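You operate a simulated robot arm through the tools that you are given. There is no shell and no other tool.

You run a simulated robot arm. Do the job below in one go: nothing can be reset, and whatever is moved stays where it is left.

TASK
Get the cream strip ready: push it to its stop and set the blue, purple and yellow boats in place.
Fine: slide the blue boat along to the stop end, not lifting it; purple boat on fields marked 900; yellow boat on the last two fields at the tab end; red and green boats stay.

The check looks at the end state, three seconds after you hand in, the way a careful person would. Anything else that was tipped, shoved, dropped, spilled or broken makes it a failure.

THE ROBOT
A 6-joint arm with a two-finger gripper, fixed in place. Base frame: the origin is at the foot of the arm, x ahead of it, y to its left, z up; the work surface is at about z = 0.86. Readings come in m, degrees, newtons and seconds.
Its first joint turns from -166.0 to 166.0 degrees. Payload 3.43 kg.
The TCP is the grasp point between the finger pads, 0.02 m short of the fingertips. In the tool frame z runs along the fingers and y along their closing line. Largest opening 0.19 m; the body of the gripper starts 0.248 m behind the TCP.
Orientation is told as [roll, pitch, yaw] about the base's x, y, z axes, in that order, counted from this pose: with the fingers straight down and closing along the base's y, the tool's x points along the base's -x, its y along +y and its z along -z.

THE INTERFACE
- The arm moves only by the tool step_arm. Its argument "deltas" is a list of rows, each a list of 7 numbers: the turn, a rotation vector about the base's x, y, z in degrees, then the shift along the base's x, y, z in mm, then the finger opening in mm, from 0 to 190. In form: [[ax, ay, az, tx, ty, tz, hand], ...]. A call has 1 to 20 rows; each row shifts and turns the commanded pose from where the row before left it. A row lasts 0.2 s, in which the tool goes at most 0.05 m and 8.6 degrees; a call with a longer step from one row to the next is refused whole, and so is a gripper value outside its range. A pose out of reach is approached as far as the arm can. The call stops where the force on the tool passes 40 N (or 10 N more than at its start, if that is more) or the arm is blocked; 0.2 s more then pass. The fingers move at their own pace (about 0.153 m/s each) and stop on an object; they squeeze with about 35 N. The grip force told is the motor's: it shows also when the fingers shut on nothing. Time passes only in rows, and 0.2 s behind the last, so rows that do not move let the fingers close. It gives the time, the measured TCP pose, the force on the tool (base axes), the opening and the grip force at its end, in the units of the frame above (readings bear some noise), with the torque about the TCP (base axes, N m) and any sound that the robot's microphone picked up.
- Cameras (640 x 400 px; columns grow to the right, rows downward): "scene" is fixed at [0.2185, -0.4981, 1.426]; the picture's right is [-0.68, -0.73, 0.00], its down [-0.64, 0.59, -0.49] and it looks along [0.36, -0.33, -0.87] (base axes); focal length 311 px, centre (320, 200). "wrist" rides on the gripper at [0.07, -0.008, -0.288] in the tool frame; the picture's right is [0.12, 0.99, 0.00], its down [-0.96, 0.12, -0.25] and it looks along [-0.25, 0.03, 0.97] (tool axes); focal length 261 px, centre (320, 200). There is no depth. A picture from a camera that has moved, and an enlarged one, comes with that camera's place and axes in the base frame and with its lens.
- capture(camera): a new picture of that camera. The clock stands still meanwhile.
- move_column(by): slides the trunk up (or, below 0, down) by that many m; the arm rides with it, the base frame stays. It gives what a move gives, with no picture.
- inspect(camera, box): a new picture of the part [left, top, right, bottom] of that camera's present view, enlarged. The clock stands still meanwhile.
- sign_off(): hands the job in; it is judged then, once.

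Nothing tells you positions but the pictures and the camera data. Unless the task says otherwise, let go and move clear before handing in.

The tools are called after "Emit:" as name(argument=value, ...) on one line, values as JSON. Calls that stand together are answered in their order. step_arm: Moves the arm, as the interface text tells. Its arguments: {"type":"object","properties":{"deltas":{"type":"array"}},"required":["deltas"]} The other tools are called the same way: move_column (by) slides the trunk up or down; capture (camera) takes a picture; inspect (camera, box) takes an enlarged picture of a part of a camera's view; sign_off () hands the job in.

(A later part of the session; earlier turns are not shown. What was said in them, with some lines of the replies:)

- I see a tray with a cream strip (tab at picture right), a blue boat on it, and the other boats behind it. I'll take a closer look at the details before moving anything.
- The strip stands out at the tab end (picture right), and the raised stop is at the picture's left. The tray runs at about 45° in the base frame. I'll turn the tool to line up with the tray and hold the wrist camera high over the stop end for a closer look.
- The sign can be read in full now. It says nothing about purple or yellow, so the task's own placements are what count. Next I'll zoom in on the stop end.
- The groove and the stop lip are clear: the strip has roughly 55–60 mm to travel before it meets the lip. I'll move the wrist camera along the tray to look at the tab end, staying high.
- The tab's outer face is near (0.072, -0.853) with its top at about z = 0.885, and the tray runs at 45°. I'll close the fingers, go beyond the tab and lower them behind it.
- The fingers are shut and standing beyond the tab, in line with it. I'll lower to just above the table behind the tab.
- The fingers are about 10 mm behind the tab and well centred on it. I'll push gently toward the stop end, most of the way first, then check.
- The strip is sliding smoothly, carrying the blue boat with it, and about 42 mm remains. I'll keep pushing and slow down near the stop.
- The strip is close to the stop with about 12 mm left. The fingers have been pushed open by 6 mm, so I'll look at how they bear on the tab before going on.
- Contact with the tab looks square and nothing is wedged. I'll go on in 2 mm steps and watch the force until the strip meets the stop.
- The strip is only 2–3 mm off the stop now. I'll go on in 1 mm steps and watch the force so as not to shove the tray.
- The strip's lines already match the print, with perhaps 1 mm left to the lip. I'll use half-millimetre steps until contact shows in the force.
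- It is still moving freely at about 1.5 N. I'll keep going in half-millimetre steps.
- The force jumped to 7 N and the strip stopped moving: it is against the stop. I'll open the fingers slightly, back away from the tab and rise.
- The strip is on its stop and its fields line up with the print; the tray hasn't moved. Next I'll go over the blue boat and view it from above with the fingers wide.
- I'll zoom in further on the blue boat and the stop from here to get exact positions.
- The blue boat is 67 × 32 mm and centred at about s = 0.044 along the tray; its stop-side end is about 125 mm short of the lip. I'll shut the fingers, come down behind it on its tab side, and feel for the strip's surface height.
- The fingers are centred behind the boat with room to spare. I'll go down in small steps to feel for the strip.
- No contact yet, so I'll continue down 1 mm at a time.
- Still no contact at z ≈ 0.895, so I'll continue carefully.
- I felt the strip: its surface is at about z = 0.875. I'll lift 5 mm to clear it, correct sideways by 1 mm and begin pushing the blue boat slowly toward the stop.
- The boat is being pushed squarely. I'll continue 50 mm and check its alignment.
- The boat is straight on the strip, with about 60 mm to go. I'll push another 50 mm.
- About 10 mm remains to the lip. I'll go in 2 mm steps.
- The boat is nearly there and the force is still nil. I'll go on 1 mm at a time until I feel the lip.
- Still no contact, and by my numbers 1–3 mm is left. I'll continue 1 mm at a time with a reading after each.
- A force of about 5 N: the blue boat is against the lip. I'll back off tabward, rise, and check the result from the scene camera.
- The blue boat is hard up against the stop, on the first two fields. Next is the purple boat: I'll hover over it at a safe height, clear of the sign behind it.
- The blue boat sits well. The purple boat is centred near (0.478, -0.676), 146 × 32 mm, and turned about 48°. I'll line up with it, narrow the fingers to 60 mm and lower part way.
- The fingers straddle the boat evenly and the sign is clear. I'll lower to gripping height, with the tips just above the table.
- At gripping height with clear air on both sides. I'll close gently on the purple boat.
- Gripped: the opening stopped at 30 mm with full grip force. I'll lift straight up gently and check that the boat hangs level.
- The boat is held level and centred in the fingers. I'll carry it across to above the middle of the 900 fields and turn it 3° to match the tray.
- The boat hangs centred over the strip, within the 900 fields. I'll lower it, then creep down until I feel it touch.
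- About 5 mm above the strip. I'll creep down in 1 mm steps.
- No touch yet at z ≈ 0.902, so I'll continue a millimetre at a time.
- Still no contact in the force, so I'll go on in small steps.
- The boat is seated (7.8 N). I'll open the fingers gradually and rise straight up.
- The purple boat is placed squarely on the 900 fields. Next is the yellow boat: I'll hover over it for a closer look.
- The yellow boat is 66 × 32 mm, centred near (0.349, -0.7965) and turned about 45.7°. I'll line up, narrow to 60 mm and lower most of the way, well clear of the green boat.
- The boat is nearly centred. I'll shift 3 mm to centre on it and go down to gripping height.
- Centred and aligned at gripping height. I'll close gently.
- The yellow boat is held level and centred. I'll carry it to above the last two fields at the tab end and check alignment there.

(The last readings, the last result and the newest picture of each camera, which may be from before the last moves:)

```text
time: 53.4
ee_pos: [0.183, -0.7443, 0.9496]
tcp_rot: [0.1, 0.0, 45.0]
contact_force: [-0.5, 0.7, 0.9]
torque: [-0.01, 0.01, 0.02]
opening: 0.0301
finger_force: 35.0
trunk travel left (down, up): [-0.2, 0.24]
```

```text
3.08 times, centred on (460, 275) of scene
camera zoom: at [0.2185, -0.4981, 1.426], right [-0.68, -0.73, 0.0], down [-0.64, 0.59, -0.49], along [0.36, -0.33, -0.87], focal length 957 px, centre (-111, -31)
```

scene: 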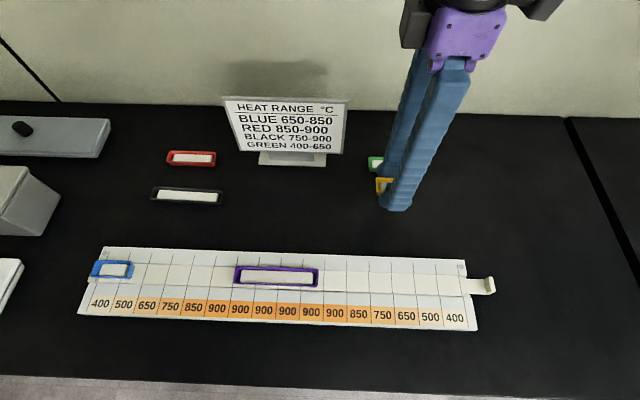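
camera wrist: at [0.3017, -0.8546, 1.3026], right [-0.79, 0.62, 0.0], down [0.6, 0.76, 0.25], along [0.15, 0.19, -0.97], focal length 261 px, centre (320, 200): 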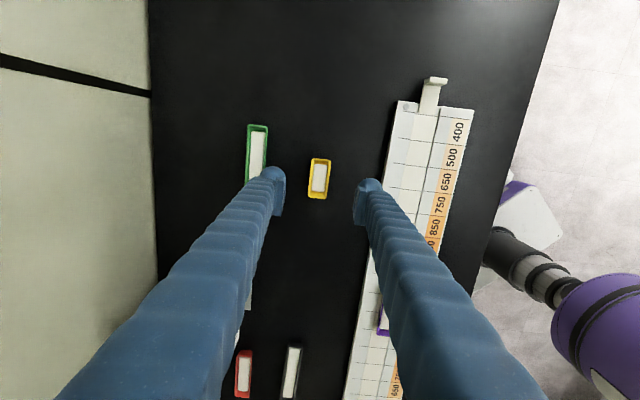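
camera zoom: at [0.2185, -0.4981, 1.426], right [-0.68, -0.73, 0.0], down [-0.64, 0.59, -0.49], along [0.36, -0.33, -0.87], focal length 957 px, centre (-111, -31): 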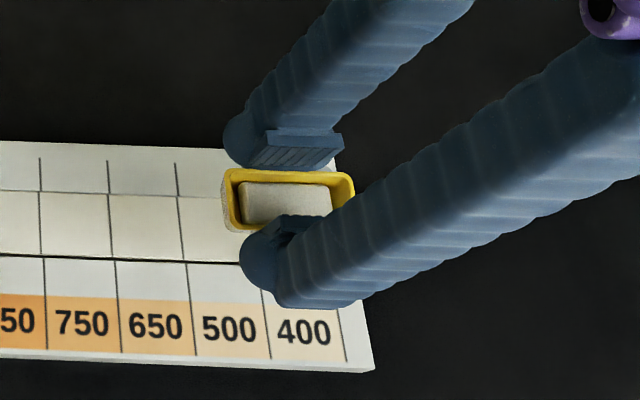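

The boat is over the last two fields, about 1.5 mm too far stopward, so I'll correct that while lowering, then creep down.

Emit:
step_arm(deltas=[[0, 0, 0, -1, -1, -20, 20], [0, 0, 0, 0, 0, -12, 20], [0, 0, 0, 0, 0, -6, 20], [0, 0, 0, 0, 0, -4, 20], [0, 0, 0, 0, 0, -1, 20], [0, 0, 0, 0, 0, -1, 20]])

Emit:
inspect(camera="wrist", box=[240, 100, 400, 280])

Emit:
inspect(camera="scene", box=[380, 210, 540, 340])

```text
time: 54.8
ee_pos: [0.1817, -0.7454, 0.9042]
tcp_rot: [0.0, 0.0, 45.0]
contact_force: [0.1, -0.6, -0.2]
torque: [-0.03, 0.02, -0.01]
opening: 0.0301
finger_force: 35.2
trunk travel left (down, up): [-0.2, 0.24]
```

```text
2.22 times, centred on (320, 190) of wrist
camera zoom: at [0.1387, -0.7998, 1.1941], right [-0.79, 0.62, 0.0], down [0.6, 0.76, 0.25], along [0.15, 0.19, -0.97], focal length 579 px, centre (320, 222)
```

zoom: 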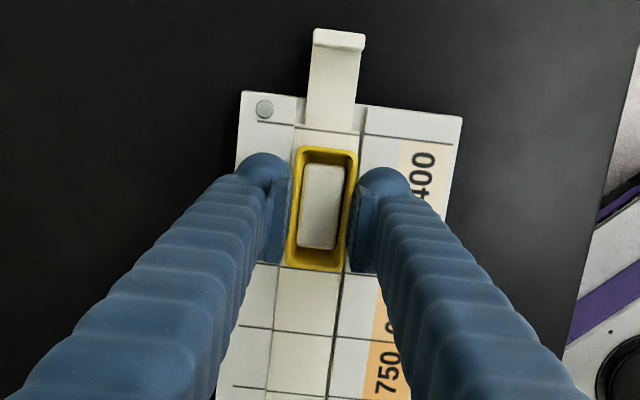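

```text
3.08 times, centred on (460, 275) of scene
camera zoom: at [0.2185, -0.4981, 1.426], right [-0.68, -0.73, 0.0], down [-0.64, 0.59, -0.49], along [0.36, -0.33, -0.87], focal length 957 px, centre (-111, -31)
```

zoom: 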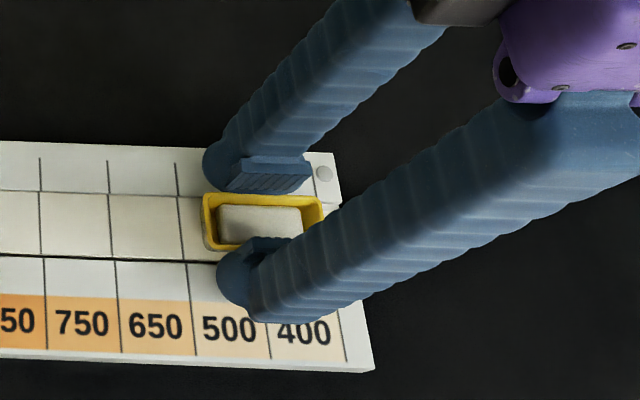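

Margins to the two lines are about 5.5 and 8.5 mm. I'll shift 1.5 mm more tabward and continue down to touch.

Emit:
step_arm(deltas=[[0, 0, 0, -1, -1, 0, 20], [0, 0, 0, 0, 0, -1, 20]])

Emit:
step_arm(deltas=[[0, 0, 0, 0, 0, -1, 20]])

Emit:
step_arm(deltas=[[0, 0, 0, 0, 0, -0.7, 20]])

```text
time: 55.4
ee_pos: [0.1818, -0.7456, 0.9039]
tcp_rot: [0.1, 0.0, 45.0]
contact_force: [-0.7, 0.2, -0.4]
torque: [0.0, -0.01, 0.0]
opening: 0.03
finger_force: 35.8
trunk travel left (down, up): [-0.2, 0.24]
```

```text
time: 55.8
ee_pos: [0.1821, -0.7452, 0.9029]
tcp_rot: [0.0, 0.0, 45.0]
contact_force: [0.2, -0.5, 0.1]
torque: [0.02, 0.02, 0.01]
opening: 0.03
finger_force: 35.4
trunk travel left (down, up): [-0.2, 0.24]
```

```text
time: 56.2
ee_pos: [0.1815, -0.7452, 0.9026]
tcp_rot: [0.0, 0.0, 44.9]
contact_force: [-0.1, 0.5, 0.5]
torque: [-0.03, -0.02, -0.01]
opening: 0.0299
finger_force: 34.7
trunk travel left (down, up): [-0.2, 0.24]
```

Not touching yet, so I'll continue in sub-millimetre steps.

Emit:
step_arm(deltas=[[0, 0, 0, 0, 0, -0.7, 20]])

Emit:
step_arm(deltas=[[0, 0, 0, 0, 0, -0.5, 20]])

```text
time: 56.6
ee_pos: [0.1822, -0.7445, 0.9023]
tcp_rot: [0.0, 0.0, 45.1]
contact_force: [-1.3, 0.5, 5.6]
torque: [0.06, 0.04, 0.04]
opening: 0.0297
finger_force: 34.9
trunk travel left (down, up): [-0.2, 0.24]
```

```text
time: 57.0
ee_pos: [0.1817, -0.7457, 0.9022]
tcp_rot: [0.0, 0.0, 45.0]
contact_force: [-0.5, 1.7, 8.3]
torque: [0.04, -0.02, -0.04]
opening: 0.0299
finger_force: 35.3
trunk travel left (down, up): [-0.2, 0.24]
```

The yellow boat is seated (8 N). I'll open gradually, rise straight up and check.

Emit:
step_arm(deltas=[[0, 0, 0, 0, 0, 0.7, 32], [0, 0, 0, 0, 0, 0, 36], [0, 0, 0, 0, 0, 0, 44], [0, 0, 0, 0, 0, 0, 56], [0, 0, 0, 0, 0, 8, 60], [0, 0, 0, 0, 0, 25, 60], [0, 0, 0, 0, 0, 40, 60], [0, 0, 0, 0, 0, 40, 60]])

Emit:
inspect(camera="wrist", box=[240, 100, 400, 280])

Emit:
capture(camera="scene")

```text
time: 58.8
ee_pos: [0.1811, -0.7446, 1.0114]
tcp_rot: [0.1, 0.0, 44.9]
contact_force: [-0.1, -0.3, 0.1]
torque: [0.04, -0.03, -0.01]
opening: 0.0601
finger_force: 0.0
trunk travel left (down, up): [-0.2, 0.24]
```

```text
2.22 times, centred on (320, 190) of wrist
camera zoom: at [0.1377, -0.7996, 1.3019], right [-0.79, 0.62, 0.0], down [0.6, 0.76, 0.25], along [0.15, 0.19, -0.97], focal length 579 px, centre (320, 222)
```

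zoom: 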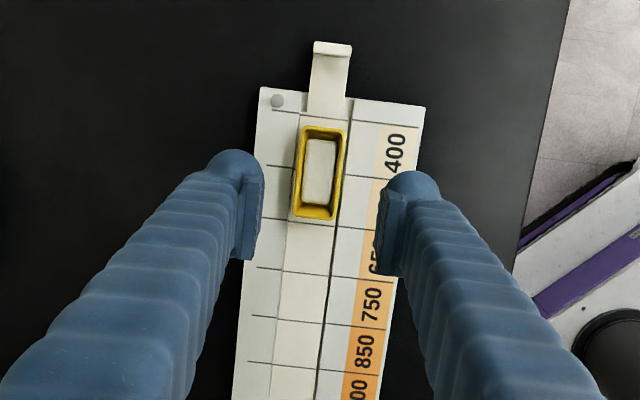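

```text
taken
```

scene: 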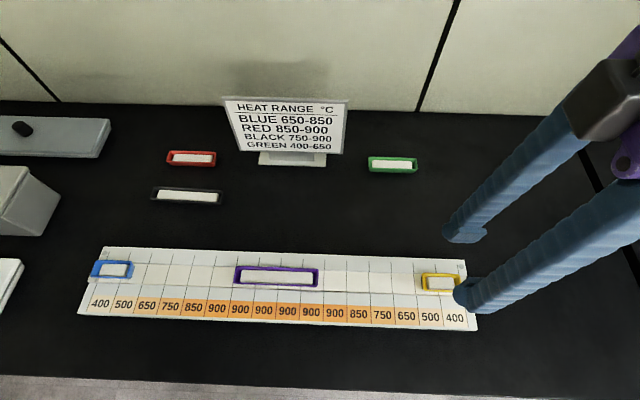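

All three boats appear placed. I'll move the arm clear and inspect the final state closely.

Emit:
step_arm(deltas=[[0, 0, 0, 0, 0, 40, 60], [0, 0, 0, -25, -25, 20, 60], [0, 0, 0, -30, -30, 0, 60], [0, 0, 0, -30, -30, 0, 60]])

Emit:
inspect(camera="scene", box=[70, 235, 190, 325])

Emit:
inspect(camera="scene", box=[380, 240, 510, 335])

Emit:
inspect(camera="scene", box=[75, 245, 135, 295])

Emit:
capture(camera="scene")

Emit:
inspect(camera="wrist", box=[240, 150, 400, 330])

```text
time: 59.8
ee_pos: [0.0963, -0.8297, 1.0746]
tcp_rot: [0.0, -0.2, 45.0]
contact_force: [0.9, 0.4, -0.1]
torque: [-0.02, -0.06, -0.02]
opening: 0.0601
finger_force: 0.0
trunk travel left (down, up): [-0.2, 0.24]
```

```text
4.44 times, centred on (130, 280) of scene
camera zoom: at [0.2185, -0.4981, 1.426], right [-0.68, -0.73, 0.0], down [-0.64, 0.59, -0.49], along [0.36, -0.33, -0.87], focal length 1382 px, centre (1164, -156)
```

zoom: 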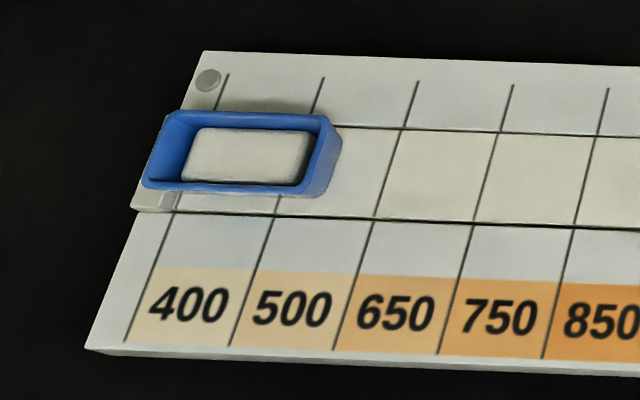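

```text
4.21 times, centred on (445, 288) of scene
camera zoom: at [0.2185, -0.4981, 1.426], right [-0.68, -0.73, 0.0], down [-0.64, 0.59, -0.49], along [0.36, -0.33, -0.87], focal length 1310 px, centre (-206, -168)
```

zoom: 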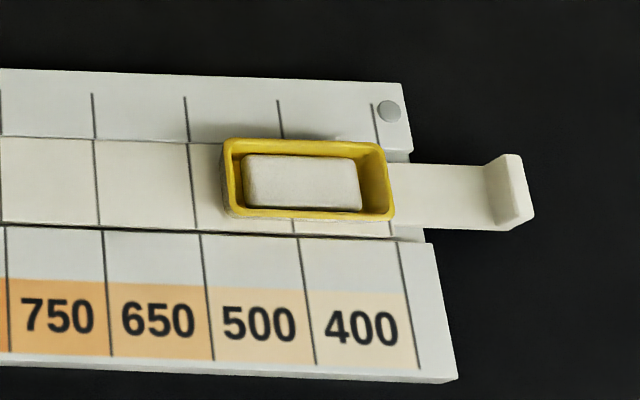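

```text
8.00 times, centred on (105, 270) of scene
camera zoom: at [0.2185, -0.4981, 1.426], right [-0.68, -0.73, 0.0], down [-0.64, 0.59, -0.49], along [0.36, -0.33, -0.87], focal length 2488 px, centre (2040, -360)
```

zoom: 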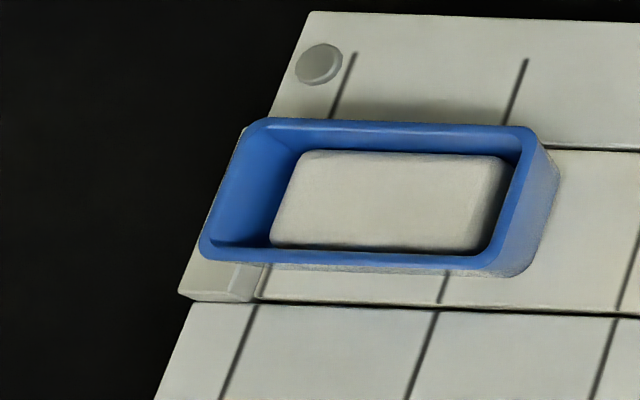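

```text
taken
```

scene: 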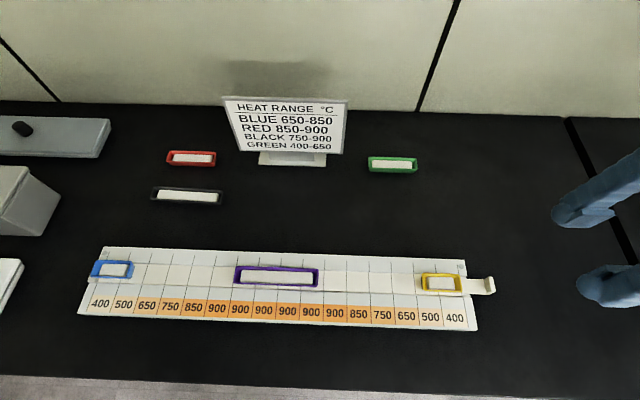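

```text
2.22 times, centred on (320, 240) of wrist
camera zoom: at [0.0532, -0.8853, 1.3637], right [-0.79, 0.62, 0.0], down [0.6, 0.76, 0.25], along [0.15, 0.19, -0.97], focal length 579 px, centre (320, 111)
```

zoom: 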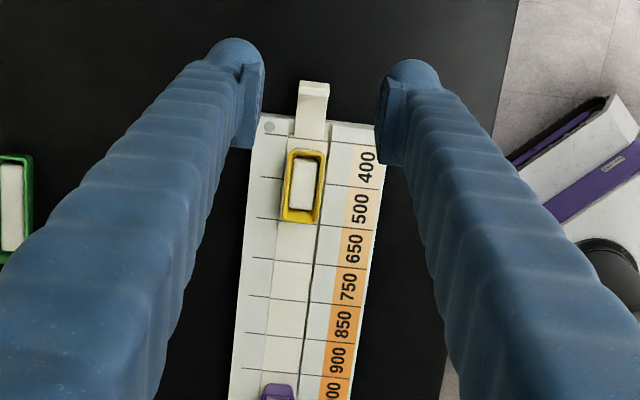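

The overall state looks right. I want to be sure the blue boat sits flat and hasn't ridden up on the lip, so I'll zoom in closely and compare it with the others.

Emit:
inspect(camera="scene", box=[88, 255, 148, 285])

Emit:
inspect(camera="scene", box=[412, 265, 472, 300])

Emit:
inspect(camera="scene", box=[90, 255, 115, 285])

```text
10.67 times, centred on (118, 270) of scene
camera zoom: at [0.2185, -0.4981, 1.426], right [-0.68, -0.73, 0.0], down [-0.64, 0.59, -0.49], along [0.36, -0.33, -0.87], focal length 3317 px, centre (2475, -547)
```

zoom: 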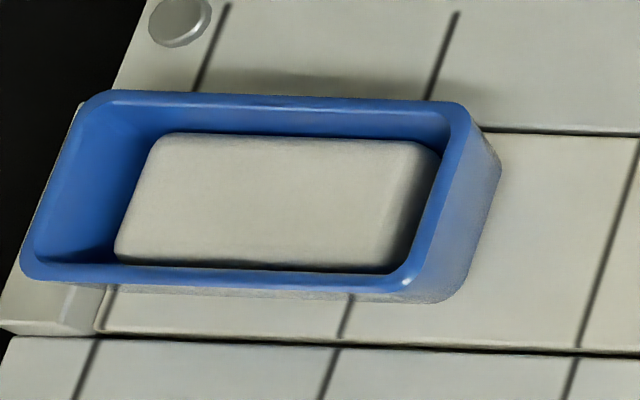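

```text
10.67 times, centred on (442, 282) of scene
camera zoom: at [0.2185, -0.4981, 1.426], right [-0.68, -0.73, 0.0], down [-0.64, 0.59, -0.49], along [0.36, -0.33, -0.87], focal length 3317 px, centre (-981, -680)
```

zoom: 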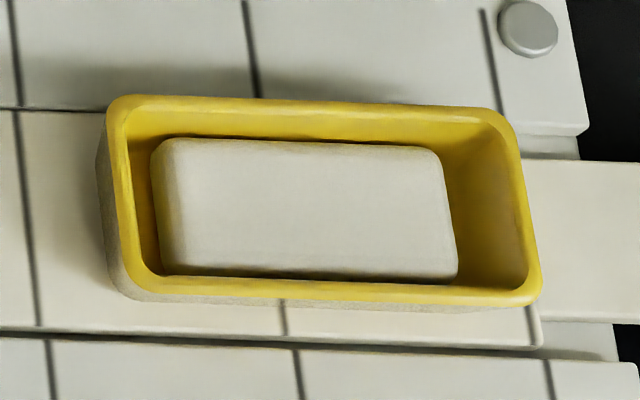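

```text
13.33 times, centred on (102, 270) of scene
camera zoom: at [0.2185, -0.4981, 1.426], right [-0.68, -0.73, 0.0], down [-0.64, 0.59, -0.49], along [0.36, -0.33, -0.87], focal length 4147 px, centre (3220, -733)
```

zoom: 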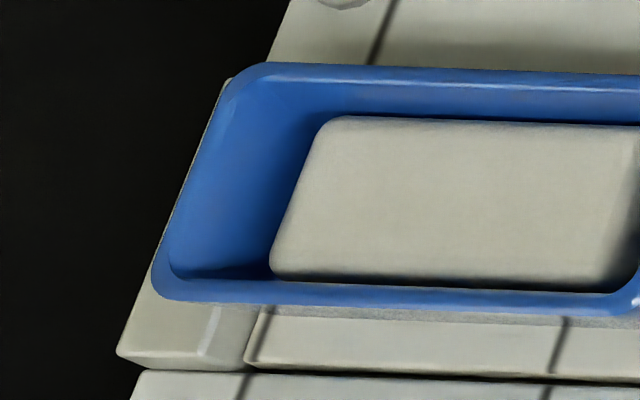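

The blue boat lies flat: its base line is parallel to the strip and only its flared rim overhangs the lip. Purple is within the 900 fields, and yellow is centred on the last two fields with about 8 mm to spare at each end. The strip is still on its stop, the red, green and black boats haven't moved, and the arm is clear, so I'm handing in.

Emit:
sign_off()

```text
The job is handed in.
```

The cream strip is ready, and I've handed the job in. The arm has let go of everything and moved clear.

- **Strip:** it is pushed against its stop, and its fields line up with the printed ones.
- **Blue boat:** I slid it along without lifting it. It rests against the stop, flat, on the first two fields.
- **Purple boat:** it lies on the middle four of the six fields marked 900.
- **Yellow boat:** it is centred on the last two fields at the tab end, with about 8 mm to spare at each end.
- **Other boats:** red, green and black are where they started.

The sign gives blue's heat range as 650–850, but the stop end is marked 400 and 500. I followed your instruction and put blue at the stop end.
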